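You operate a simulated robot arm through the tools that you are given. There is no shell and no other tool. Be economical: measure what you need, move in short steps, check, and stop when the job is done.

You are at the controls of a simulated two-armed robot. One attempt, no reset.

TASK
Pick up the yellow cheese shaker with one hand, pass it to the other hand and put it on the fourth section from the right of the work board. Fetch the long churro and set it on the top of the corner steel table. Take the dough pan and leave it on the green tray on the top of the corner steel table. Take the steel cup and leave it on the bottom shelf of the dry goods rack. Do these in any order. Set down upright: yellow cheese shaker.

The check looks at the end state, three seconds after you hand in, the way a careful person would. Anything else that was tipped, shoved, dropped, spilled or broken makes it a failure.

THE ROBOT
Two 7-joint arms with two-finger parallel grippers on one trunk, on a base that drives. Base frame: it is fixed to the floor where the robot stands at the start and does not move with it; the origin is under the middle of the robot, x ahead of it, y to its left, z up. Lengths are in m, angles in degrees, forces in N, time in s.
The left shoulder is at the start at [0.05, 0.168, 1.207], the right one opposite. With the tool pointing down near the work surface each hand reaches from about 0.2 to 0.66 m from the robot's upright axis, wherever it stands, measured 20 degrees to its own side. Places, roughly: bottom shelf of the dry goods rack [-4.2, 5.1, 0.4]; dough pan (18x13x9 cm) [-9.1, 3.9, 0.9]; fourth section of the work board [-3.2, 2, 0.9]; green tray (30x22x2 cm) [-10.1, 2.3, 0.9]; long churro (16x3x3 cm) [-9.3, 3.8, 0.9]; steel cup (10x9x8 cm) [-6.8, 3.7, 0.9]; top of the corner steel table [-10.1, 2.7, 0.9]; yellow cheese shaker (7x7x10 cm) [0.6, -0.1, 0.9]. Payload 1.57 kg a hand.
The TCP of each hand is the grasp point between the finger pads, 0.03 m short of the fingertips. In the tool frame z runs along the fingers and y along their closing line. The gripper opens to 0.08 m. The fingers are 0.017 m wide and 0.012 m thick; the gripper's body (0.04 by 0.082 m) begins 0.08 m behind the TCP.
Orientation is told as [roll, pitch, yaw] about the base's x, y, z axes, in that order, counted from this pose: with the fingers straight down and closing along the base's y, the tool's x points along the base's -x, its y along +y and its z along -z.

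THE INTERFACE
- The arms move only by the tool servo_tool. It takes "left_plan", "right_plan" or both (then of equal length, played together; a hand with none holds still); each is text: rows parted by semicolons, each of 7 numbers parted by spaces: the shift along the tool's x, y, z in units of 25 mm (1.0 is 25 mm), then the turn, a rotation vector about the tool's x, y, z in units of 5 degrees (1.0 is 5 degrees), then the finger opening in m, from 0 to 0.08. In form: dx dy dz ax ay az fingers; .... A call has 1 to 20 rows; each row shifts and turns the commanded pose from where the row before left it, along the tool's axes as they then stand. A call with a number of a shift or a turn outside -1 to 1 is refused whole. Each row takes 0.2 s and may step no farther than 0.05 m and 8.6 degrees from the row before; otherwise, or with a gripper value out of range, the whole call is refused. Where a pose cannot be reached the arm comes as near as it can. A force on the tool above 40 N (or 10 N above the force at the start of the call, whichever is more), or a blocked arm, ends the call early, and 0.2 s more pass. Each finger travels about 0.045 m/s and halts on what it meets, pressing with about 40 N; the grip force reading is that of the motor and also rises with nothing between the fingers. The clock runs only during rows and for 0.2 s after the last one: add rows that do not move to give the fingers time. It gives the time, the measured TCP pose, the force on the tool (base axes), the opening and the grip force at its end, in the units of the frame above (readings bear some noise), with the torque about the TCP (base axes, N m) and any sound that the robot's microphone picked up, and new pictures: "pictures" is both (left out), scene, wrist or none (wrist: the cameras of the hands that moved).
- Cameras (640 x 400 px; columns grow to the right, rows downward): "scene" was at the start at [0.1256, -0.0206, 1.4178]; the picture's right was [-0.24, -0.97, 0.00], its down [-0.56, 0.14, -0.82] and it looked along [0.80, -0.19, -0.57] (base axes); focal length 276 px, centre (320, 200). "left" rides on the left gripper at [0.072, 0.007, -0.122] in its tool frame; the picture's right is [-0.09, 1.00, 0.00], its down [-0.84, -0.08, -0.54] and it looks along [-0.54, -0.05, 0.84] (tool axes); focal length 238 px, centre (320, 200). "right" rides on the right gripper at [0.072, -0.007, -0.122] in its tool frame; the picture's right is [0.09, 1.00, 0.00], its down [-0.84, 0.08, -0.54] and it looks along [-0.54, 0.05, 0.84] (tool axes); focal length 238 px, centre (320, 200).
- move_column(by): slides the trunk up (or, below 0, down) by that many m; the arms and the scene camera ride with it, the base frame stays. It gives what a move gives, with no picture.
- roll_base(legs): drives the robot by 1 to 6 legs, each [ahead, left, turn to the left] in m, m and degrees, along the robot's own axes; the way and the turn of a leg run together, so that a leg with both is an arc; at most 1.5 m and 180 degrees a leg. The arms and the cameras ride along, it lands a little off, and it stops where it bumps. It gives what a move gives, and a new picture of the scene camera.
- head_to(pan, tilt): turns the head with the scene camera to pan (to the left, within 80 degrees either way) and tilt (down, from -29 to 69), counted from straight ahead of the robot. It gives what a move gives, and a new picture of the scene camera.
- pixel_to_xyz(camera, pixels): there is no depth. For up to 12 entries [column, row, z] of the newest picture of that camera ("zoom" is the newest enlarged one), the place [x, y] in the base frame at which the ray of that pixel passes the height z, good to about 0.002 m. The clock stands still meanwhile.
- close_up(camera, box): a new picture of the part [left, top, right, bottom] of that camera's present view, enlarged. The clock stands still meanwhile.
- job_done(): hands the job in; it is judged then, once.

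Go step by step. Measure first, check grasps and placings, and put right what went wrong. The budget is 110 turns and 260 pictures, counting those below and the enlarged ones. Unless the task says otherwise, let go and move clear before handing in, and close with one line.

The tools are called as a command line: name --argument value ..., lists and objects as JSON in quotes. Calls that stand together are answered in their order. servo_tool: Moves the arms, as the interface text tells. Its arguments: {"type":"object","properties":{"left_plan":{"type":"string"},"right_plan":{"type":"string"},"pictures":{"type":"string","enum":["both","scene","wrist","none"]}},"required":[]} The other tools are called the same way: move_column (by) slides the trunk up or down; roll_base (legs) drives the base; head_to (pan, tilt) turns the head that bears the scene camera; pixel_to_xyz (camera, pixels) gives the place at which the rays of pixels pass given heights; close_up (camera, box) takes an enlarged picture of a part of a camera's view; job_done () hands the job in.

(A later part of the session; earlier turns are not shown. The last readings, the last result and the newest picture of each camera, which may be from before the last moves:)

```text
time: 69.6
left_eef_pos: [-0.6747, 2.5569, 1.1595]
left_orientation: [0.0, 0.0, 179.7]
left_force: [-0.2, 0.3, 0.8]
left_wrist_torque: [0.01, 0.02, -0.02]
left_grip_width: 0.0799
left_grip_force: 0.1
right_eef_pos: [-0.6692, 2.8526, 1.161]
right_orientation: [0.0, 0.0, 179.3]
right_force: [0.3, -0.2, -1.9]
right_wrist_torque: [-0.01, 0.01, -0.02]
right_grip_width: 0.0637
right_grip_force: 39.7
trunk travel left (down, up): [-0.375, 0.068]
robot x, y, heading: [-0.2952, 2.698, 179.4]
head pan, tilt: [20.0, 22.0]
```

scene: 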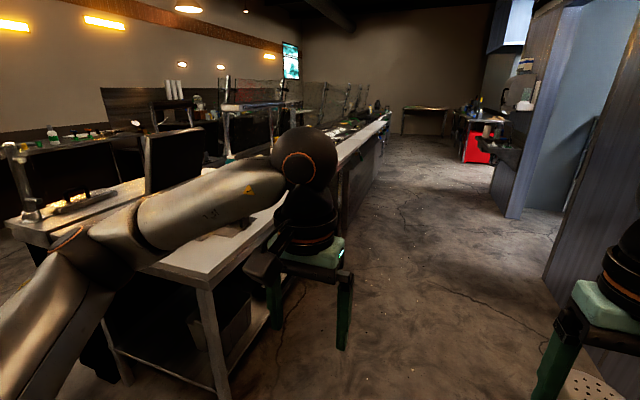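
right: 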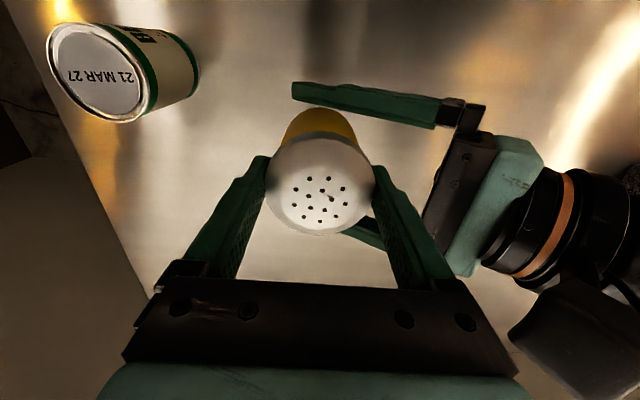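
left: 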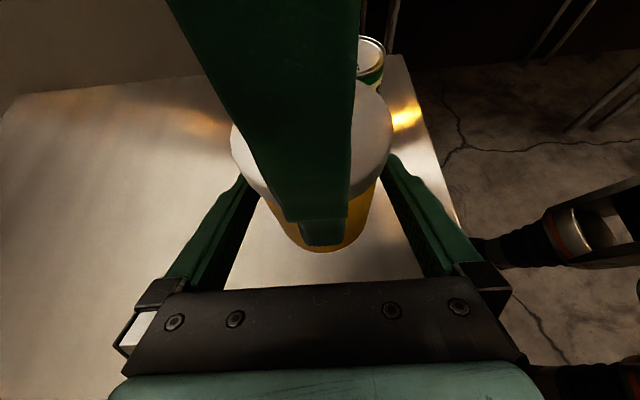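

Counter edge lies at y≈2.1, wall at y≈3.75, and the doorway at x≈-2.8..-4. I'm driving down the aisle to x≈-3.0 and facing the board.

roll_base --legs '[[0, -0.15, 0], [1.4, 0, 0], [1.35, 0, 0], [0, 0, 90]]'

head_to --pan 0 --tilt 30

```text
time: 87.8
left_eef_pos: [-2.9088, 2.4994, 1.16]
left_orientation: [0.0, 0.0, -90.6]
left_force: [0.0, 0.1, -0.4]
left_wrist_torque: [0.01, 0.03, 0.01]
left_grip_width: 0.0801
left_grip_force: 0.1
right_eef_pos: [-3.2036, 2.5047, 1.1615]
right_orientation: [0.0, 0.0, -90.8]
right_force: [-0.2, 0.3, -0.2]
right_wrist_torque: [0.01, -0.03, 0.01]
right_grip_width: 0.0634
right_grip_force: 39.8
trunk travel left (down, up): [-0.375, 0.068]
robot x, y, heading: [-3.0418, 2.8835, -90.7]
head pan, tilt: [20.0, 22.0]
```

scene: 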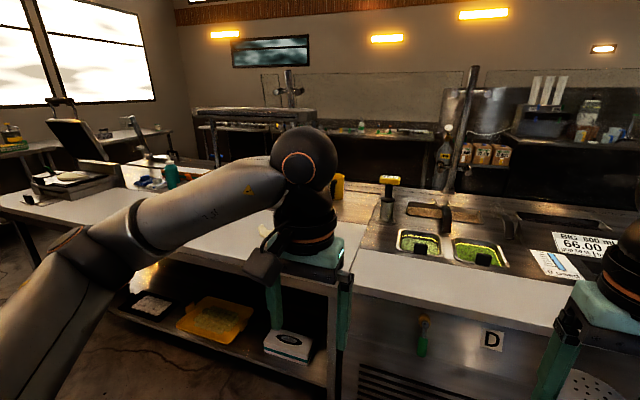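

```text
time: 88.6
left_eef_pos: [-2.9096, 2.4986, 1.1608]
left_orientation: [-0.1, 0.0, -90.6]
left_force: [0.5, -0.2, -0.4]
left_wrist_torque: [0.0, 0.01, -0.02]
left_grip_width: 0.0801
left_grip_force: 0.1
right_eef_pos: [-3.2035, 2.5052, 1.161]
right_orientation: [0.0, 0.0, -90.7]
right_force: [1.3, -0.3, -0.4]
right_wrist_torque: [0.01, -0.01, 0.01]
right_grip_width: 0.0636
right_grip_force: 40.6
trunk travel left (down, up): [-0.375, 0.068]
robot x, y, heading: [-3.0451, 2.8826, -90.7]
head pan, tilt: [0.0, 30.0]
```

scene: 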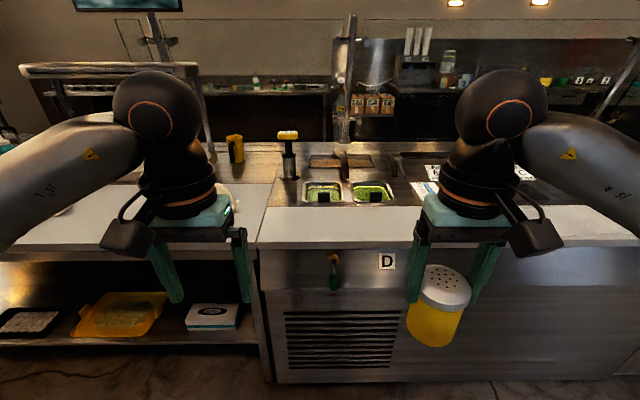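

A section label "D" shows at (386,261) on the counter front. I'll look to the right for the others to count sections.

pixel_to_xyz --camera "scene" --pixels '[[387, 261, 0.75], [262, 245, 0.88], [390, 238, 0.9], [390, 207, 0.9], [560, 207, 0.9], [290, 207, 0.9]]'

head_to --pan -45 --tilt 30

```text
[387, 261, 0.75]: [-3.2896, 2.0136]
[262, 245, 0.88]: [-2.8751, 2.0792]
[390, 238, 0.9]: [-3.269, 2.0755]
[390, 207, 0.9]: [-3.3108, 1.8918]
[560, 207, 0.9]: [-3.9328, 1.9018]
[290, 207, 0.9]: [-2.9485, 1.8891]
```

```text
time: 89.7
left_eef_pos: [-2.9089, 2.4989, 1.1593]
left_orientation: [0.0, 0.0, -90.6]
left_force: [0.9, -0.1, 0.1]
left_wrist_torque: [0.02, -0.02, -0.02]
left_grip_width: 0.0801
left_grip_force: 0.1
right_eef_pos: [-3.2042, 2.5044, 1.1624]
right_orientation: [0.1, 0.0, -90.6]
right_force: [0.1, 0.4, -2.1]
right_wrist_torque: [0.01, -0.04, 0.02]
right_grip_width: 0.0633
right_grip_force: 40.0
trunk travel left (down, up): [-0.375, 0.068]
robot x, y, heading: [-3.0403, 2.8829, -90.8]
head pan, tilt: [-45.0, 30.0]
```

scene: 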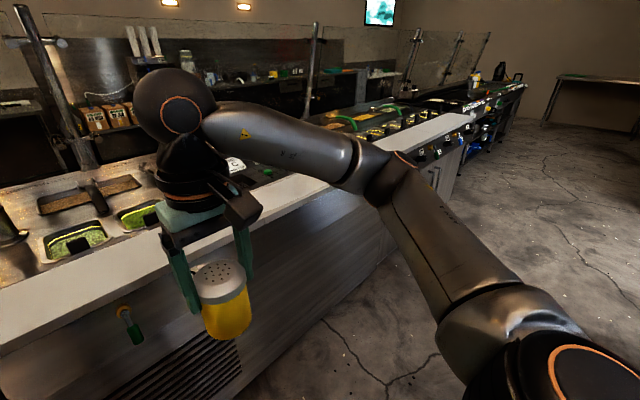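

The board runs on to the right. I'll strafe right to read the remaining labels.

roll_base --legs '[[0, -1.0, 0]]'

head_to --pan 0 --tilt 30

```text
time: 94.9
left_eef_pos: [-3.9065, 2.515, 1.1605]
left_orientation: [-0.1, 0.0, -91.0]
left_force: [-0.1, 1.3, -0.8]
left_wrist_torque: [0.03, -0.04, 0.03]
left_grip_width: 0.08
left_grip_force: 0.1
right_eef_pos: [-4.2015, 2.5221, 1.1615]
right_orientation: [0.1, 0.0, -91.0]
right_force: [0.7, 0.8, -1.8]
right_wrist_torque: [0.03, -0.02, 0.01]
right_grip_width: 0.063
right_grip_force: 39.4
trunk travel left (down, up): [-0.375, 0.068]
robot x, y, heading: [-4.0419, 2.8958, -91.0]
head pan, tilt: [-45.0, 30.0]
```

scene: 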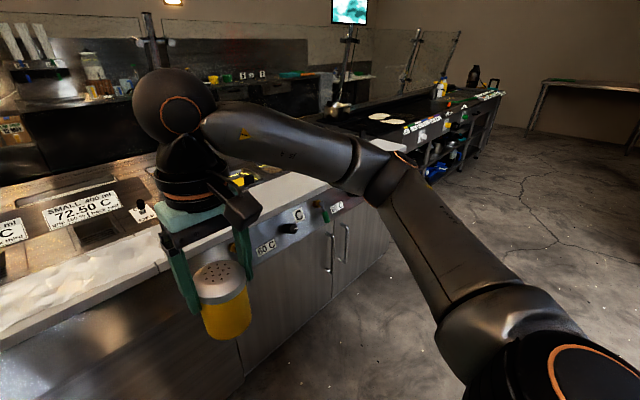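

```text
time: 96.0
left_eef_pos: [-3.9056, 2.5142, 1.16]
left_orientation: [0.0, -0.1, -91.0]
left_force: [-0.2, -0.6, 0.7]
left_wrist_torque: [0.03, 0.03, 0.0]
left_grip_width: 0.0799
left_grip_force: 0.1
right_eef_pos: [-4.2025, 2.5223, 1.1619]
right_orientation: [0.0, 0.0, -91.1]
right_force: [0.0, -0.3, -1.1]
right_wrist_torque: [0.05, 0.0, 0.0]
right_grip_width: 0.0634
right_grip_force: 40.0
trunk travel left (down, up): [-0.375, 0.068]
robot x, y, heading: [-4.0403, 2.8953, -91.0]
head pan, tilt: [0.0, 30.0]
```

scene: 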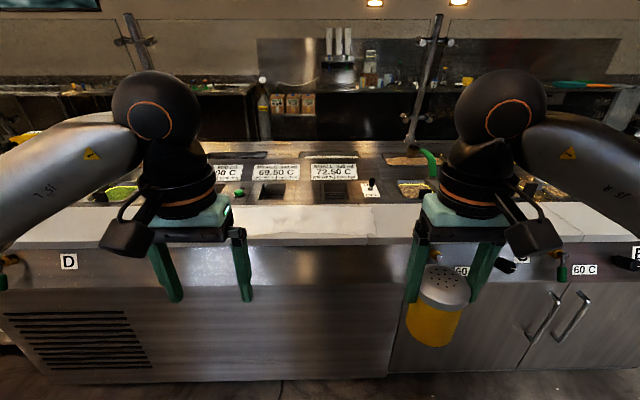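

Labels D at (68,261), "C" near (520,258) and "B" at (637,257) appear. I'll zoom in.

close_up --camera "scene" --box '[0, 180, 320, 380]'

close_up --camera "scene" --box '[320, 180, 640, 380]'

pixel_to_xyz --camera "scene" --pixels '[[68, 261, 0.75], [369, 240, 0.9], [373, 210, 0.9], [520, 258, 0.75], [638, 257, 0.75], [460, 271, 0.75], [584, 269, 0.75]]'

```text
2.00 times, centred on (160, 280) of scene
```

zoom: 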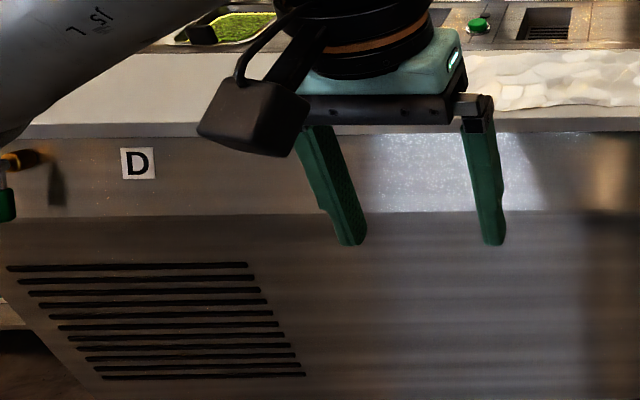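

```text
2.00 times, centred on (480, 280) of scene
```

zoom: 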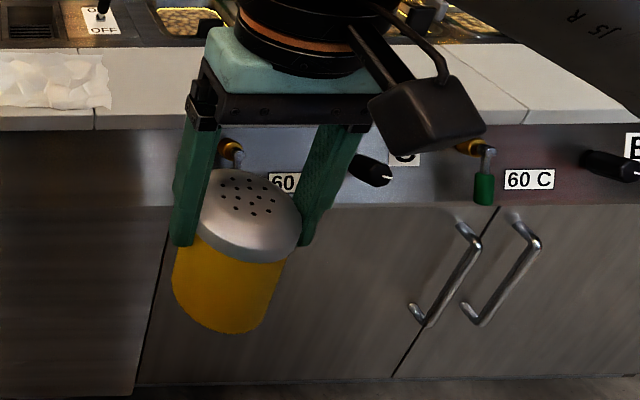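

```text
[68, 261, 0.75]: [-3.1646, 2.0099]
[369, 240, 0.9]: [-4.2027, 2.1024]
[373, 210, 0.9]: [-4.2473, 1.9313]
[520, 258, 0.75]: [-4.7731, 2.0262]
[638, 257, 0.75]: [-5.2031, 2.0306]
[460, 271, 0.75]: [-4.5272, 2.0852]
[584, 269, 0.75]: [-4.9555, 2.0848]
```

Seams show at x≈-4.20 and about x≈-4.9. I need the right end and the hidden stretch x -3.6..-4.0, so I strafe right once more and look both ways.

roll_base --legs '[[0, -1.3, 0]]'

head_to --pan 0 --tilt 28

head_to --pan 45 --tilt 25

```text
time: 102.6
left_eef_pos: [-5.2093, 2.5372, 1.1609]
left_orientation: [0.0, 0.0, -90.7]
left_force: [-0.3, -0.2, -0.4]
left_wrist_torque: [-0.02, 0.0, -0.01]
left_grip_width: 0.0797
left_grip_force: 0.1
right_eef_pos: [-5.5043, 2.5429, 1.1623]
right_orientation: [0.0, 0.0, -90.9]
right_force: [-0.2, -0.4, -2.1]
right_wrist_torque: [0.02, -0.01, 0.01]
right_grip_width: 0.0633
right_grip_force: 40.0
trunk travel left (down, up): [-0.375, 0.068]
robot x, y, heading: [-5.3408, 2.9213, -90.8]
head pan, tilt: [0.0, 30.0]
```

scene: 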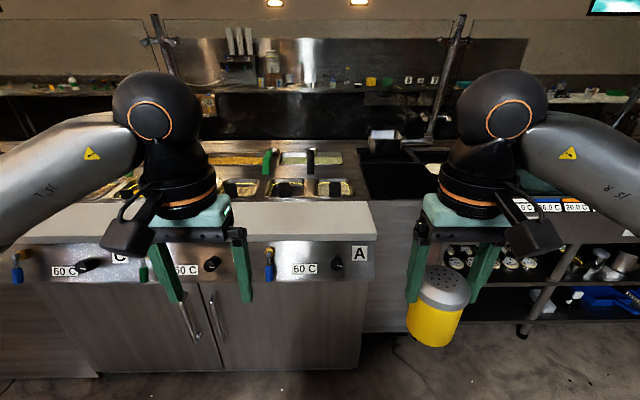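

```text
time: 103.2
left_eef_pos: [-5.2094, 2.5368, 1.1591]
left_orientation: [0.0, 0.0, -90.7]
left_force: [0.4, 0.1, 0.0]
left_wrist_torque: [0.0, 0.0, 0.01]
left_grip_width: 0.0802
left_grip_force: 0.0
right_eef_pos: [-5.5044, 2.5424, 1.1615]
right_orientation: [0.0, 0.0, -90.8]
right_force: [0.0, -0.1, -1.8]
right_wrist_torque: [-0.01, 0.01, -0.01]
right_grip_width: 0.0631
right_grip_force: 39.9
trunk travel left (down, up): [-0.375, 0.068]
robot x, y, heading: [-5.3451, 2.9165, -90.8]
head pan, tilt: [0.0, 28.0]
```

scene: 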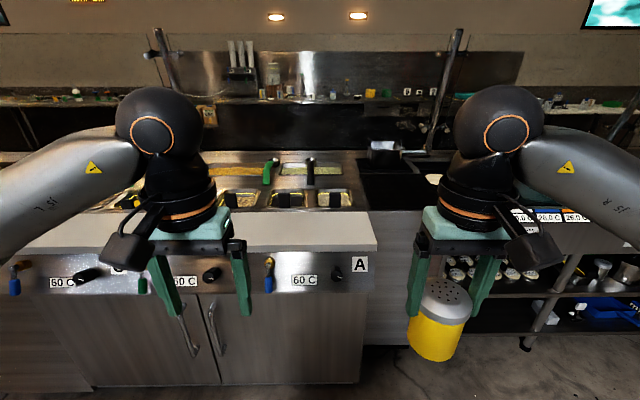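

```text
time: 104.3
left_eef_pos: [-5.2095, 2.538, 1.1598]
left_orientation: [0.0, 0.0, -90.7]
left_force: [-0.2, -0.8, -0.2]
left_wrist_torque: [0.0, 0.01, 0.03]
left_grip_width: 0.08
left_grip_force: 0.0
right_eef_pos: [-5.5045, 2.5427, 1.1622]
right_orientation: [0.0, 0.0, -90.8]
right_force: [0.4, -1.1, -1.1]
right_wrist_torque: [0.0, -0.01, 0.03]
right_grip_width: 0.0632
right_grip_force: 40.0
trunk travel left (down, up): [-0.375, 0.068]
robot x, y, heading: [-5.3474, 2.9174, -90.8]
head pan, tilt: [45.0, 25.0]
```

scene: 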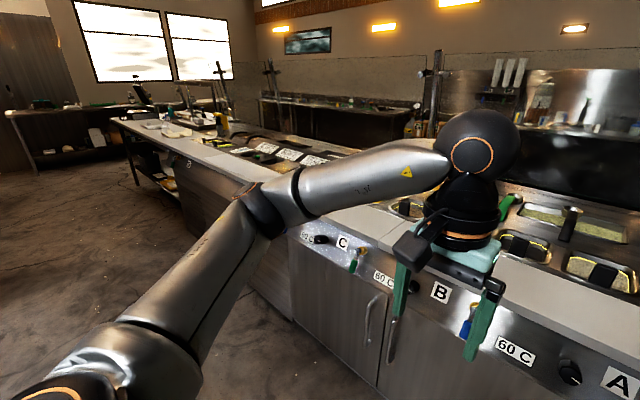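

Labels read A, B, C, D from the right, so D at x≈-3.2 is the fourth. I'm going back there and closing in on the counter.

roll_base --legs '[[0, 1.15, 0], [0, 1.15, 0]]'

head_to --pan -8 --tilt 40

```text
time: 115.6
left_eef_pos: [-2.9207, 2.4975, 1.1598]
left_orientation: [0.0, 0.0, -90.9]
left_force: [0.2, -0.4, 0.3]
left_wrist_torque: [-0.01, 0.02, -0.01]
left_grip_width: 0.0799
left_grip_force: 0.0
right_eef_pos: [-3.2151, 2.5048, 1.161]
right_orientation: [-0.1, 0.0, -91.0]
right_force: [-0.4, -0.2, -1.3]
right_wrist_torque: [0.03, -0.02, 0.0]
right_grip_width: 0.063
right_grip_force: 39.8
trunk travel left (down, up): [-0.375, 0.068]
robot x, y, heading: [-3.0523, 2.8806, -90.9]
head pan, tilt: [45.0, 25.0]
```

scene: 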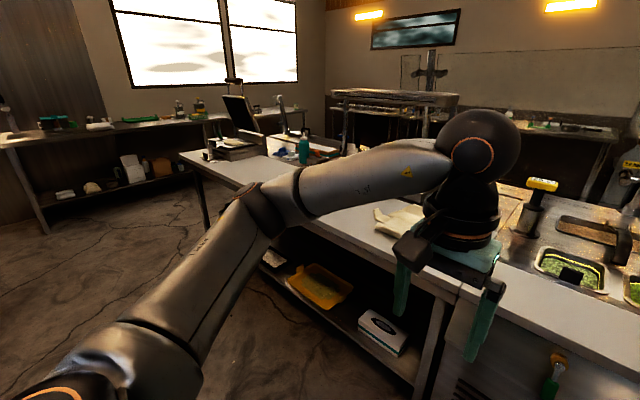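

```text
time: 116.8
left_eef_pos: [-2.9216, 2.4982, 1.1603]
left_orientation: [-0.1, -0.1, -90.9]
left_force: [0.0, 0.3, 0.8]
left_wrist_torque: [-0.03, -0.02, 0.06]
left_grip_width: 0.0802
left_grip_force: 0.0
right_eef_pos: [-3.2172, 2.5045, 1.1605]
right_orientation: [0.1, 0.0, -91.0]
right_force: [0.1, 0.1, -2.1]
right_wrist_torque: [0.01, -0.01, -0.01]
right_grip_width: 0.063
right_grip_force: 40.3
trunk travel left (down, up): [-0.375, 0.068]
robot x, y, heading: [-3.0571, 2.8789, -91.1]
head pan, tilt: [-8.0, 40.0]
```

scene: 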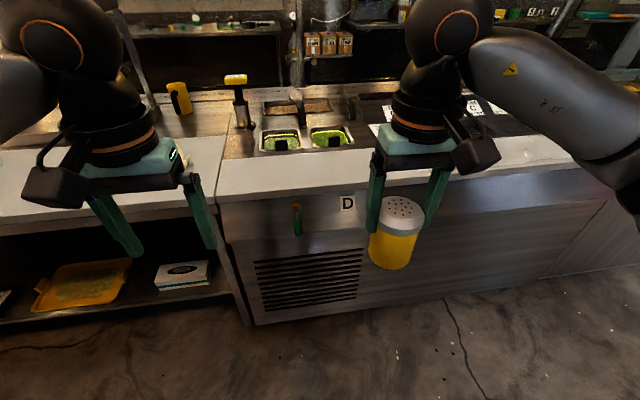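

The shaker hangs at (395,235) and section D is ahead. I'm rolling forward 0.4 m.

roll_base --legs '[[0.4, 0, 0]]'

head_to --pan -12 --tilt 50

```text
time: 119.3
left_eef_pos: [-2.9277, 2.0948, 1.1601]
left_orientation: [0.0, 0.0, -90.8]
left_force: [-0.5, 0.4, 0.6]
left_wrist_torque: [-0.01, -0.02, 0.01]
left_grip_width: 0.0799
left_grip_force: 0.0
right_eef_pos: [-3.2225, 2.1024, 1.1625]
right_orientation: [0.0, 0.2, -91.0]
right_force: [0.5, 0.6, -0.6]
right_wrist_torque: [0.02, -0.01, -0.01]
right_grip_width: 0.0632
right_grip_force: 39.6
trunk travel left (down, up): [-0.375, 0.068]
robot x, y, heading: [-3.0601, 2.4753, -90.9]
head pan, tilt: [-8.0, 40.0]
```

scene: 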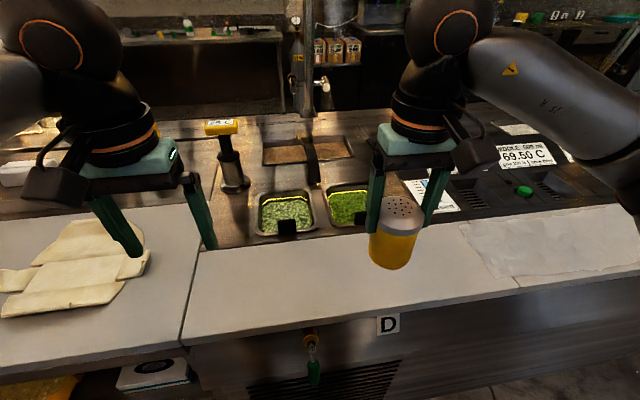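

```text
time: 120.0
left_eef_pos: [-2.9279, 2.0953, 1.1608]
left_orientation: [0.0, -0.1, -90.9]
left_force: [-0.6, 0.7, 0.0]
left_wrist_torque: [0.0, 0.0, 0.02]
left_grip_width: 0.0799
left_grip_force: 0.0
right_eef_pos: [-3.2232, 2.1007, 1.161]
right_orientation: [0.0, 0.0, -91.0]
right_force: [-1.0, 0.4, -1.3]
right_wrist_torque: [-0.02, -0.02, -0.01]
right_grip_width: 0.0628
right_grip_force: 40.5
trunk travel left (down, up): [-0.375, 0.068]
robot x, y, heading: [-3.0639, 2.4759, -91.2]
head pan, tilt: [-12.0, 50.0]
```

scene: 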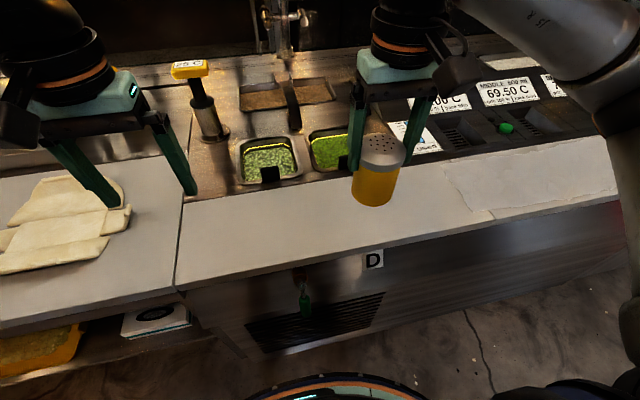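

The section between the seams at (180,250) and (490,213) carries label D. I'll measure its edges.

pixel_to_xyz --camera "scene" --pixels '[[176, 286, 0.9], [184, 203, 0.9], [494, 219, 0.9], [445, 165, 0.9], [335, 255, 0.9], [320, 176, 0.9], [373, 260, 0.8]]'

close_up --camera "scene" --box '[160, 120, 540, 320]'

```text
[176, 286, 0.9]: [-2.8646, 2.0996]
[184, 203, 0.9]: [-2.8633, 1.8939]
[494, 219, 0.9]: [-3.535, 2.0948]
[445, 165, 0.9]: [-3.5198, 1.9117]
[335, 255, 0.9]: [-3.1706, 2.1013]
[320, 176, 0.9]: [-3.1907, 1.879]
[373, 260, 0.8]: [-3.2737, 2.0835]
```

```text
1.68 times, centred on (350, 220) of scene
```

zoom: 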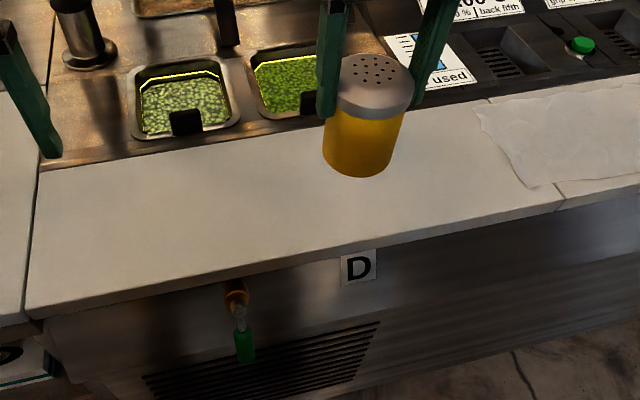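

The fourth section spans x -2.865..-3.535 and y 1.89..2.10. I'm extending the right hand 0.1 m and descending 0.14 m.

servo_tool --right_plan "-1 0 0 0 0 0 0.05; -1 0 0 0 0 0 0.05; -1 0 0 0 0 0 0.05; -1 0 0 0 0 0 0.05; 0 0 1 0 0 0 0.05; 0 0 1 0 0 0 0.05; 0 0 1 0 0 0 0.05; 0 0 1 0 0 0 0.05; 0 0 1 0 0 0 0.05; 0 0 0.6 0 0 0 0.05" --pictures "both"

close_up --camera "scene" --box '[260, 80, 500, 260]'

```text
time: 122.2
left_eef_pos: [-2.9283, 2.0943, 1.1605]
left_orientation: [-0.1, 0.0, -91.0]
left_force: [-0.3, 0.1, -0.7]
left_wrist_torque: [0.02, -0.01, 0.0]
left_grip_width: 0.0801
left_grip_force: 0.0
right_eef_pos: [-3.2246, 2.0013, 1.021]
right_orientation: [0.0, 0.1, -90.9]
right_force: [-0.3, -0.3, -1.8]
right_wrist_torque: [-0.01, 0.0, 0.0]
right_grip_width: 0.0631
right_grip_force: 39.9
trunk travel left (down, up): [-0.375, 0.068]
robot x, y, heading: [-3.0591, 2.4765, -90.8]
head pan, tilt: [-12.0, 50.0]
```

scene: 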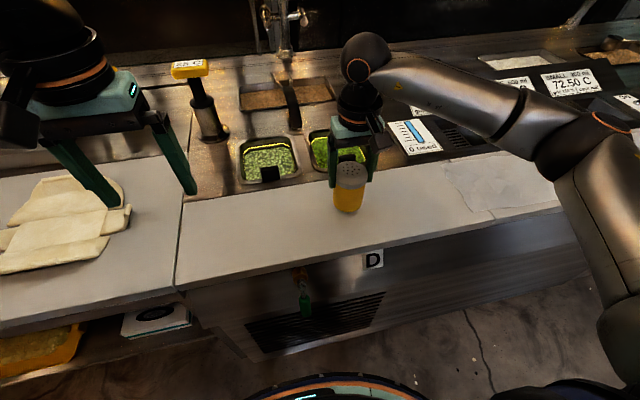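
right: 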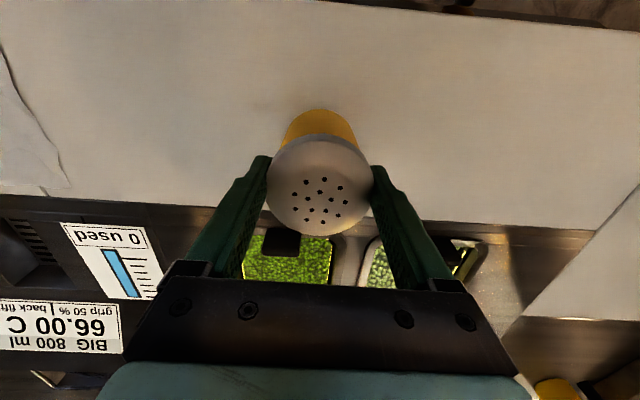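

```text
2.22 times, centred on (380, 170) of scene
```

zoom: 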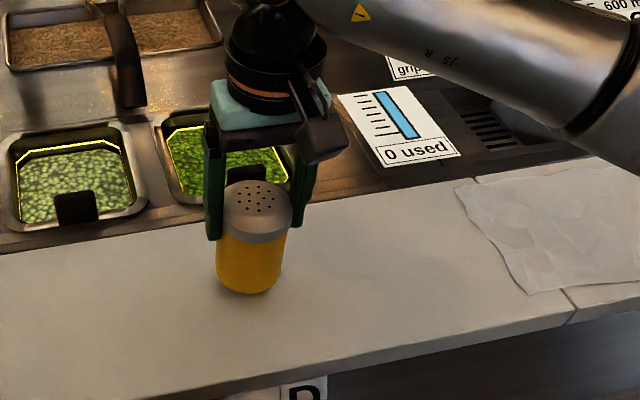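

The shaker is over the section with its bottom at about z 0.932. I'm lowering in small steps.

servo_tool --right_plan "0 0 0.25 0 0 0 0.05; 0 0 0.25 0 0 0 0.05; 0 0 0.25 0 0 0 0.05; 0 0 0.25 0 0 0 0.05; 0 0 0.12 0 0 0 0.05" --pictures "none"

```text
time: 123.4
left_eef_pos: [-2.9287, 2.0973, 1.1617]
left_orientation: [-0.1, -0.2, -90.8]
left_force: [0.3, -0.6, -0.4]
left_wrist_torque: [-0.02, 0.0, 0.02]
left_grip_width: 0.08
left_grip_force: 0.1
right_eef_pos: [-3.2247, 2.0019, 0.9987]
right_orientation: [0.2, -0.5, -90.9]
right_force: [-2.8, 0.3, 27.9]
right_wrist_torque: [0.27, 0.2, -0.07]
right_grip_width: 0.0634
right_grip_force: 40.4
trunk travel left (down, up): [-0.375, 0.068]
robot x, y, heading: [-3.0655, 2.4802, -91.0]
head pan, tilt: [-12.0, 50.0]
```

Contact with 28 N at TCP z 0.9987. I'm easing off and opening.

servo_tool --right_plan "0 0 -0.17 0 0 0 0.05; 0 0 0 0 0 0 0.05; 0 0 0 0 0 0 0.08; 0 0 0 0 0 0 0.08; 0 0 0 0 0 0 0.08" --pictures "wrist"

```text
time: 124.6
left_eef_pos: [-2.9283, 2.0947, 1.1603]
left_orientation: [0.0, -0.1, -90.8]
left_force: [0.0, 0.0, 0.3]
left_wrist_torque: [-0.01, -0.02, 0.05]
left_grip_width: 0.08
left_grip_force: 0.0
right_eef_pos: [-3.2242, 2.0019, 0.9971]
right_orientation: [0.0, 0.1, -90.9]
right_force: [0.3, 0.3, 0.0]
right_wrist_torque: [0.01, 0.03, -0.01]
right_grip_width: 0.08
right_grip_force: 0.2
trunk travel left (down, up): [-0.375, 0.068]
robot x, y, heading: [-3.063, 2.4779, -91.0]
head pan, tilt: [-12.0, 50.0]
```

right: 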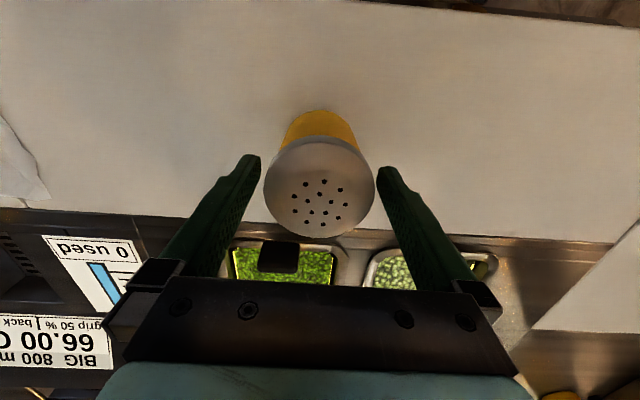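

The fingers are clear of the shaker on both sides. I'm raising straight up and tucking back.

servo_tool --right_plan "0 0 -0.5 0 0 0 0.08; 0 0 -1 0 0 0 0.08; 0 0 -1 0 0 0 0.08; 0 0 -1 0 0 0 0.08; 0 0 -1 0 0 0 0.08; 0 0 -1 0 0 0 0.08; 0 0 -1 0 0 0 0.08; 1 0 0 0 0 0 0.08; 1 0 0 0 0 0 0.08; 1 0 0 0 0 0 0.08; 1 0 0 0 0 0 0.08" --pictures "scene"

```text
time: 127.0
left_eef_pos: [-2.9281, 2.095, 1.1605]
left_orientation: [0.0, -0.1, -90.8]
left_force: [-0.2, -0.3, 0.2]
left_wrist_torque: [0.0, 0.03, -0.03]
left_grip_width: 0.08
left_grip_force: 0.0
right_eef_pos: [-3.222, 2.1012, 1.1609]
right_orientation: [0.0, 0.0, -90.9]
right_force: [0.1, 0.7, -0.3]
right_wrist_torque: [0.01, 0.01, -0.02]
right_grip_width: 0.0801
right_grip_force: 0.2
trunk travel left (down, up): [-0.375, 0.068]
robot x, y, heading: [-3.0624, 2.4757, -90.8]
head pan, tilt: [-12.0, 50.0]
```

scene: 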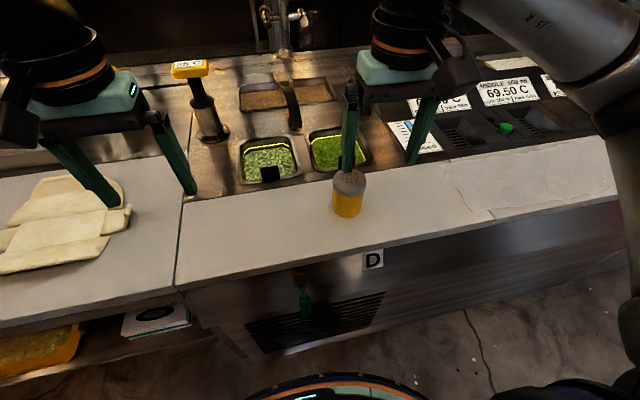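

The shaker stands upright on section D at (348,193). I'm backing off and turning down the aisle toward -x.

roll_base --legs '[[-0.4, 0, 0], [0, 0, -89]]'

head_to --pan -12 --tilt 18

```text
time: 133.3
left_eef_pos: [-3.433, 2.7295, 1.1599]
left_orientation: [-0.1, -0.2, -179.5]
left_force: [-0.4, -0.3, 0.1]
left_wrist_torque: [-0.02, -0.01, 0.01]
left_grip_width: 0.08
left_grip_force: 0.1
right_eef_pos: [-3.4335, 3.0248, 1.1603]
right_orientation: [-0.1, 0.0, -179.5]
right_force: [-0.2, -0.4, -0.4]
right_wrist_torque: [0.01, 0.01, -0.01]
right_grip_width: 0.0802
right_grip_force: 0.1
trunk travel left (down, up): [-0.375, 0.068]
robot x, y, heading: [-3.0533, 2.8723, -179.5]
head pan, tilt: [-12.0, 50.0]
```

scene: 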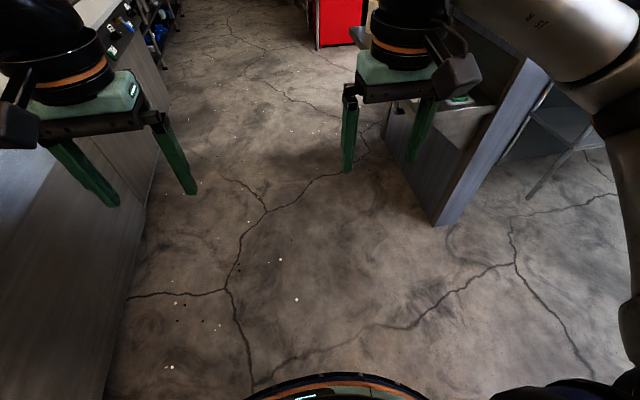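

```text
time: 134.2
left_eef_pos: [-3.4328, 2.7296, 1.1603]
left_orientation: [-0.1, 0.0, -179.5]
left_force: [-0.3, 0.3, -0.8]
left_wrist_torque: [-0.04, -0.01, -0.03]
left_grip_width: 0.08
left_grip_force: 0.0
right_eef_pos: [-3.434, 3.0252, 1.1606]
right_orientation: [0.0, 0.0, -179.6]
right_force: [0.3, -0.1, 0.3]
right_wrist_torque: [0.02, 0.01, -0.02]
right_grip_width: 0.0802
right_grip_force: 0.0
trunk travel left (down, up): [-0.375, 0.068]
robot x, y, heading: [-3.0543, 2.8745, -179.7]
head pan, tilt: [-12.0, 18.0]
```

scene: 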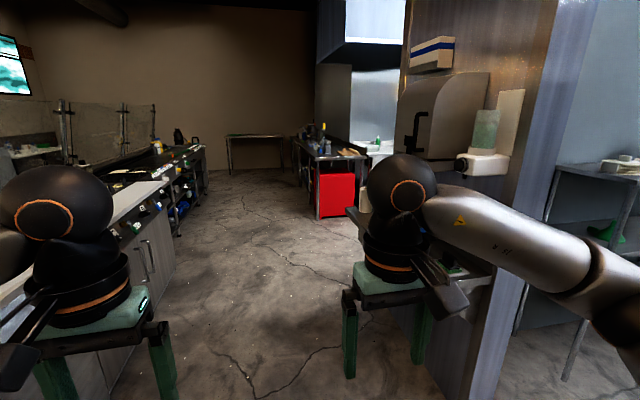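

I see the pillar with a hand sink at right (400,250) and a table with a red bin at (335,190). I'll measure clearances.

pixel_to_xyz --camera "scene" --pixels '[[320, 217, 0], [356, 215, 0], [318, 160, 0.88], [295, 142, 0.88], [363, 158, 0.88], [230, 172, 0], [350, 215, 0.8], [470, 390, 0], [178, 235, 0], [205, 150, 0.85], [280, 172, 0]]'

close_up --camera "scene" --box '[180, 90, 420, 240]'

```text
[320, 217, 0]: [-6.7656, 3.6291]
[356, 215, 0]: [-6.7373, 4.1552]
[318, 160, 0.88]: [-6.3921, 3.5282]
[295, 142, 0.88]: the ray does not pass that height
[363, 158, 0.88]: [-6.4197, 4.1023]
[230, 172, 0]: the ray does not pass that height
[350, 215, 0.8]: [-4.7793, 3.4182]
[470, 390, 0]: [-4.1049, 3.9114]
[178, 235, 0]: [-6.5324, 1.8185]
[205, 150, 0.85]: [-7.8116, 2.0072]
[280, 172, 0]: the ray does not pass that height
```

```text
2.67 times, centred on (300, 165) of scene
```

zoom: 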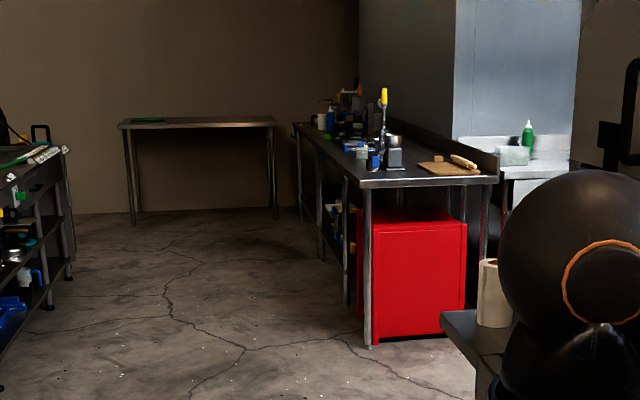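

The aisle between y≈2.1 and 3.4 is clear; the cup's table starts at x≈-6.4, y 3.5. I'll drive to x≈-6.6 first and look at the cup table.

roll_base --legs '[[0, 0.13, 0], [1.4, 0, 0], [1.4, 0, 0], [0.7, 0, 0]]'

head_to --pan -70 --tilt 30

```text
time: 152.1
left_eef_pos: [-6.9212, 2.5463, 1.1598]
left_orientation: [0.1, -0.1, -178.4]
left_force: [0.4, 0.2, 0.7]
left_wrist_torque: [-0.03, -0.03, -0.02]
left_grip_width: 0.0799
left_grip_force: 0.0
right_eef_pos: [-6.9267, 2.8409, 1.1604]
right_orientation: [0.0, 0.1, -178.6]
right_force: [0.0, -0.1, -0.8]
right_wrist_torque: [0.0, -0.04, 0.01]
right_grip_width: 0.0798
right_grip_force: 0.3
trunk travel left (down, up): [-0.375, 0.068]
robot x, y, heading: [-6.5456, 2.698, -178.4]
head pan, tilt: [-12.0, 18.0]
```

scene: 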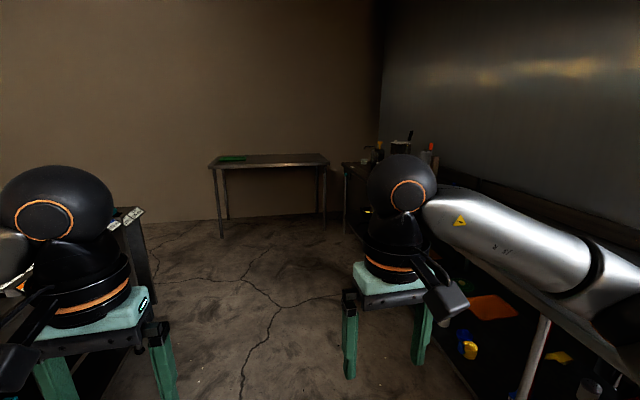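

```text
time: 153.3
left_eef_pos: [-6.9203, 2.5465, 1.1593]
left_orientation: [0.0, -0.1, -178.4]
left_force: [-0.3, 0.5, 0.1]
left_wrist_torque: [0.03, 0.01, -0.04]
left_grip_width: 0.0801
left_grip_force: 0.1
right_eef_pos: [-6.9261, 2.8406, 1.1608]
right_orientation: [0.0, 0.1, -178.6]
right_force: [-0.4, 0.6, 0.1]
right_wrist_torque: [0.01, 0.06, 0.0]
right_grip_width: 0.0802
right_grip_force: 0.0
trunk travel left (down, up): [-0.375, 0.068]
robot x, y, heading: [-6.544, 2.6983, -178.4]
head pan, tilt: [-70.0, 30.0]
```

scene: 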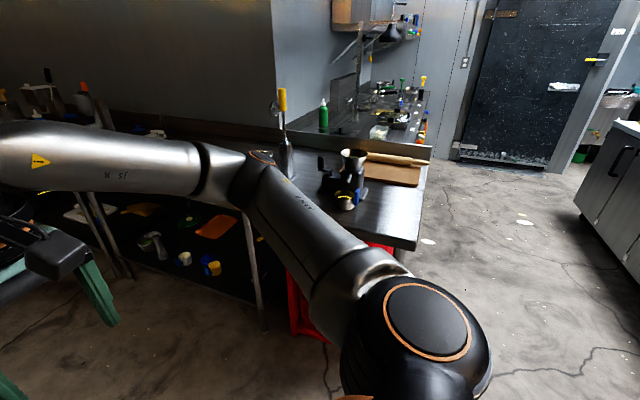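

The cup seems to be the shiny one at (352,158). I'll do the pan and churro first: forward to x≈-8.6, then face the table (+y).

roll_base --legs '[[1.4, 0, 0], [0.8, 0, 0], [0, 0, -90]]'

head_to --pan 0 --tilt 30

```text
time: 168.0
left_eef_pos: [-8.8799, 2.989, 1.1593]
left_orientation: [0.0, -0.1, 92.0]
left_force: [-0.8, 0.6, 0.7]
left_wrist_torque: [-0.02, 0.01, 0.02]
left_grip_width: 0.0802
left_grip_force: 0.0
right_eef_pos: [-8.5844, 2.9973, 1.1596]
right_orientation: [-0.1, -0.1, 92.2]
right_force: [-0.4, 0.4, 0.1]
right_wrist_torque: [0.0, -0.02, 0.0]
right_grip_width: 0.0799
right_grip_force: 0.1
trunk travel left (down, up): [-0.375, 0.068]
robot x, y, heading: [-8.7288, 2.6122, 92.1]
head pan, tilt: [-70.0, 30.0]
```

scene: 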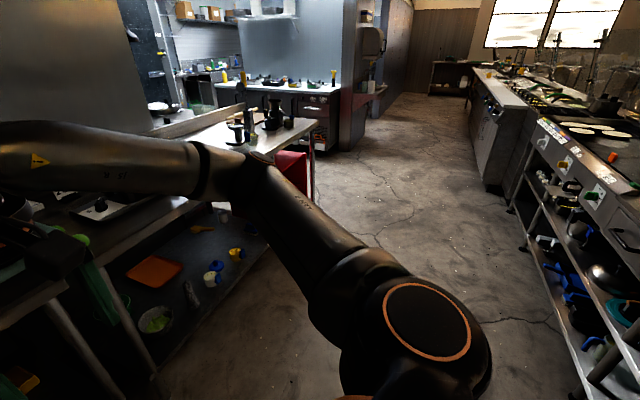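

```text
time: 169.4
left_eef_pos: [-8.881, 2.9886, 1.1605]
left_orientation: [0.0, 0.0, 92.1]
left_force: [-0.4, -0.6, 0.5]
left_wrist_torque: [-0.01, 0.0, -0.01]
left_grip_width: 0.0798
left_grip_force: 0.0
right_eef_pos: [-8.5852, 2.9977, 1.1602]
right_orientation: [0.1, 0.0, 92.0]
right_force: [0.2, 0.3, -0.1]
right_wrist_torque: [0.0, -0.03, 0.01]
right_grip_width: 0.08
right_grip_force: 0.1
trunk travel left (down, up): [-0.375, 0.068]
robot x, y, heading: [-8.7259, 2.6146, 92.0]
head pan, tilt: [0.0, 30.0]
```

scene: 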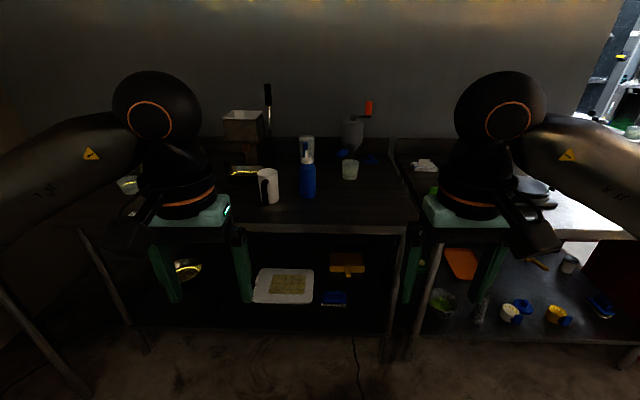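

Dark scene; a metal box at (243,124) and a yellow strip at (243,172) could be the pan and the churro. Zooming in.

close_up --camera "scene" --box '[200, 80, 400, 240]'

pixel_to_xyz --camera "scene" --pixels '[[243, 172, 0.89], [244, 160, 0.88], [244, 140, 0.97], [230, 174, 0.89], [257, 174, 0.89], [320, 224, 0.88], [340, 137, 0.9], [268, 203, 0.88], [308, 196, 0.88]]'

```text
2.50 times, centred on (300, 160) of scene
```

zoom: 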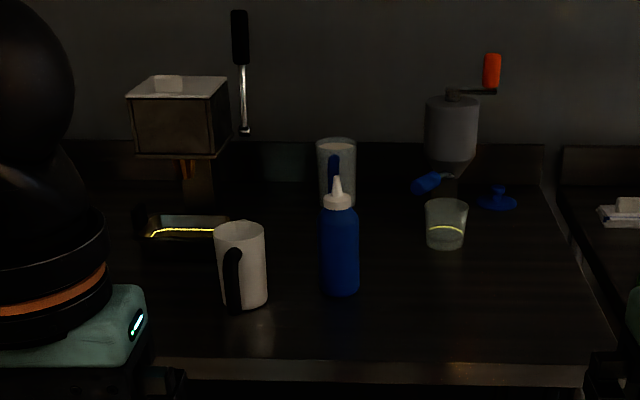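

```text
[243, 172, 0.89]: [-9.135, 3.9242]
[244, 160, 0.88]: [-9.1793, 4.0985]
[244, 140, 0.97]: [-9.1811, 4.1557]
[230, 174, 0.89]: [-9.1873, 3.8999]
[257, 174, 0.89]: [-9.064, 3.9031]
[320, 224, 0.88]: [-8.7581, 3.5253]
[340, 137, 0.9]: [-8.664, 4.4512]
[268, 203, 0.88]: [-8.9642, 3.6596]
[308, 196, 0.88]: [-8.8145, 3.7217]
```

The pan is the dark loaf pan under the press at (243,172); the churro is hidden behind the left hand. I'm strafing left and nearing the table.

roll_base --legs '[[0, 0, -2], [0, 0.45, 0], [0.35, 0, 0]]'

head_to --pan 0 --tilt 38

close_up --camera "scene" --box '[190, 60, 450, 240]'

```text
time: 174.3
left_eef_pos: [-9.3132, 3.3455, 1.16]
left_orientation: [0.0, 0.0, 90.2]
left_force: [0.2, 0.6, 0.5]
left_wrist_torque: [0.01, 0.03, -0.02]
left_grip_width: 0.0797
left_grip_force: 0.2
right_eef_pos: [-9.0171, 3.3458, 1.161]
right_orientation: [0.1, 0.0, 90.1]
right_force: [-0.2, 0.1, -0.3]
right_wrist_torque: [-0.02, 0.0, 0.01]
right_grip_width: 0.08
right_grip_force: 0.0
trunk travel left (down, up): [-0.375, 0.068]
robot x, y, heading: [-9.172, 2.9641, 90.0]
head pan, tilt: [0.0, 30.0]
```

scene: 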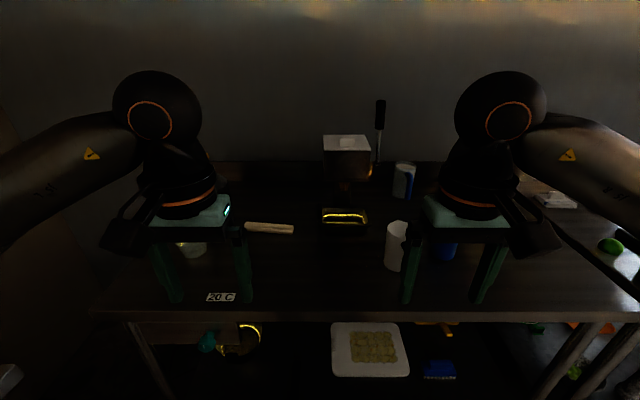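

```text
time: 175.0
left_eef_pos: [-9.3131, 3.3446, 1.1605]
left_orientation: [0.0, -0.1, 90.2]
left_force: [-0.1, 1.1, -0.1]
left_wrist_torque: [0.03, -0.01, 0.01]
left_grip_width: 0.0801
left_grip_force: 0.1
right_eef_pos: [-9.017, 3.3436, 1.1598]
right_orientation: [0.0, -0.1, 90.1]
right_force: [0.4, -0.4, 0.9]
right_wrist_torque: [0.0, 0.03, 0.0]
right_grip_width: 0.0798
right_grip_force: 0.2
trunk travel left (down, up): [-0.375, 0.068]
robot x, y, heading: [-9.1719, 2.9685, 90.2]
head pan, tilt: [0.0, 38.0]
```

scene: 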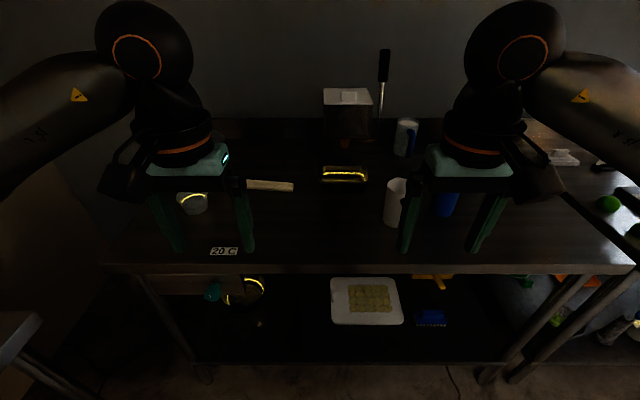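

```text
2.22 times, centred on (320, 150) of scene
```

zoom: 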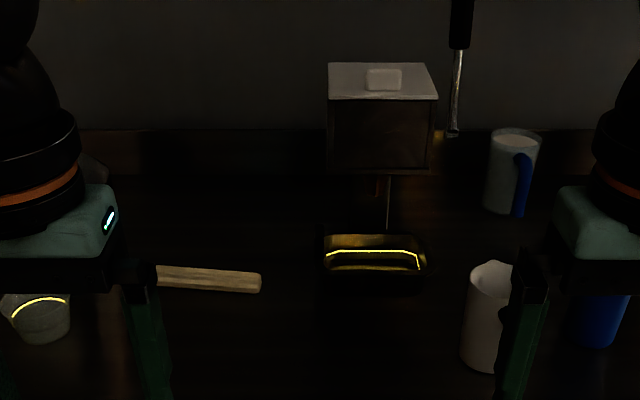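

The churro lies at (247..294,185) in the scene picture and the pan at (321..368,165..183). Measuring both.

pixel_to_xyz --camera "scene" --pixels '[[294, 187, 0.895], [247, 184, 0.895], [270, 192, 0.88], [321, 181, 0.97], [367, 182, 0.97], [322, 166, 0.97], [365, 168, 0.97], [345, 194, 0.88], [347, 140, 1.1], [395, 225, 0.88], [396, 180, 0.98], [230, 270, 0.88]]'

close_up --camera "scene" --box '[300, 110, 420, 230]'

```text
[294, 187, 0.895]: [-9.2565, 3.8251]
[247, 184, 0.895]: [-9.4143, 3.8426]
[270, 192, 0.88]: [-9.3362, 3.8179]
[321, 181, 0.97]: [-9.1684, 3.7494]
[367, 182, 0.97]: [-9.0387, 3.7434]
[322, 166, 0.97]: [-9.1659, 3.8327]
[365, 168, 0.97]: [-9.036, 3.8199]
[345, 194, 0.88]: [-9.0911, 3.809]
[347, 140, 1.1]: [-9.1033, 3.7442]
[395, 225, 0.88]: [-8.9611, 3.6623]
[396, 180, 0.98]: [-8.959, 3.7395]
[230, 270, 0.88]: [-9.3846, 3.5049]
```

```text
3.33 times, centred on (360, 170) of scene
```

zoom: 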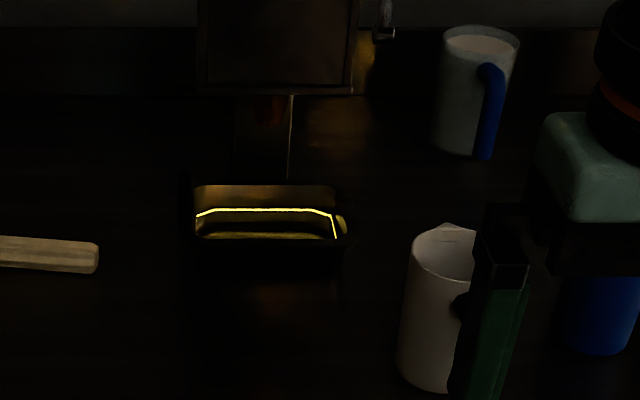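

The pan's rim runs about x -9.17..-9.04 around y 3.75-3.85. I'll roll a bit nearer and look with the wrist cameras.

roll_base --legs '[[0.17, 0, 0]]'

servo_tool --right_plan "-0.8 0.6 -1 0 0 0 0.08; -0.8 0.6 -1 0 0 0 0.08; -0.8 0.6 0 0 0 0 0.08; -0.8 0.6 0 0 0 0 0.08" --left_plan "-0.6 0 0 0 0 0 0.08; -0.6 0 0 0 0 0 0.08; -0.6 0 0 0 0 0 0.08; -0.6 0 0 0 0 0 0.08"

```text
time: 176.5
left_eef_pos: [-9.3126, 3.5137, 1.1597]
left_orientation: [0.1, 0.0, 90.3]
left_force: [-0.1, 0.1, -0.1]
left_wrist_torque: [-0.02, 0.02, 0.0]
left_grip_width: 0.0799
left_grip_force: 0.0
right_eef_pos: [-9.0183, 3.5124, 1.1599]
right_orientation: [-0.1, 0.2, 90.2]
right_force: [0.2, -0.5, -1.0]
right_wrist_torque: [-0.02, -0.01, -0.02]
right_grip_width: 0.0802
right_grip_force: 0.0
trunk travel left (down, up): [-0.375, 0.068]
robot x, y, heading: [-9.1737, 3.1357, 90.1]
head pan, tilt: [0.0, 38.0]
```

scene: 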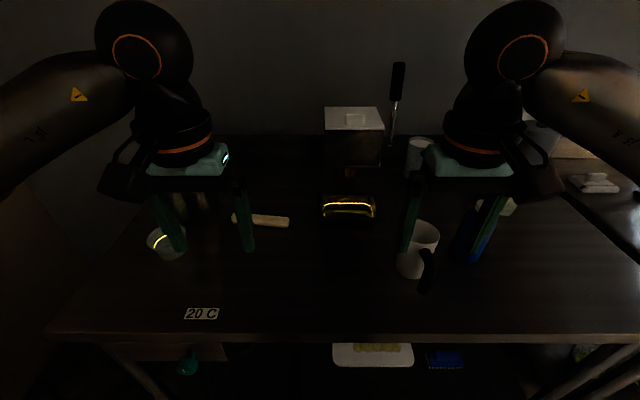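

```text
time: 177.5
left_eef_pos: [-9.3135, 3.5733, 1.1604]
left_orientation: [0.0, -0.1, 90.2]
left_force: [0.1, -0.3, 0.4]
left_wrist_torque: [-0.02, -0.02, -0.02]
left_grip_width: 0.08
left_grip_force: 0.0
right_eef_pos: [-9.0787, 3.5931, 1.2099]
right_orientation: [0.0, -0.1, 90.2]
right_force: [0.4, 0.3, -0.2]
right_wrist_torque: [-0.01, 0.0, 0.03]
right_grip_width: 0.0803
right_grip_force: 0.0
trunk travel left (down, up): [-0.375, 0.068]
robot x, y, heading: [-9.1716, 3.1357, 90.0]
head pan, tilt: [0.0, 38.0]
```

scene: 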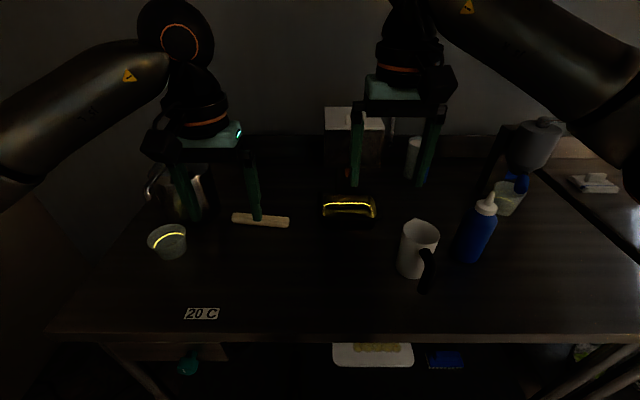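
right: 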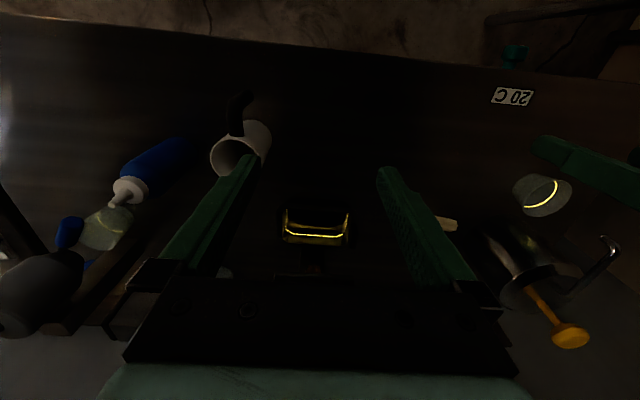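
left: 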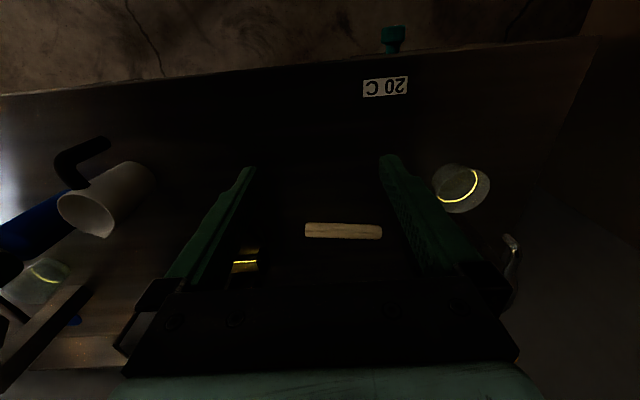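

The churro and pan are both visible. I'll zoom in on the pan from both cameras.

close_up --camera "scene" --box '[300, 170, 400, 250]'

close_up --camera "right" --box '[260, 180, 380, 300]'

```text
5.00 times, centred on (350, 210) of scene
```

zoom: 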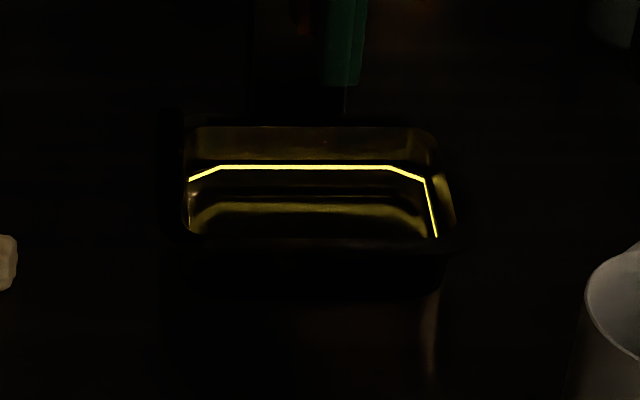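

```text
3.33 times, centred on (320, 240) of right
```

zoom: 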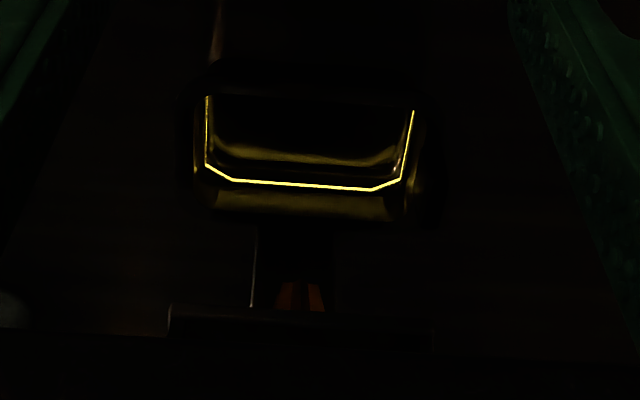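

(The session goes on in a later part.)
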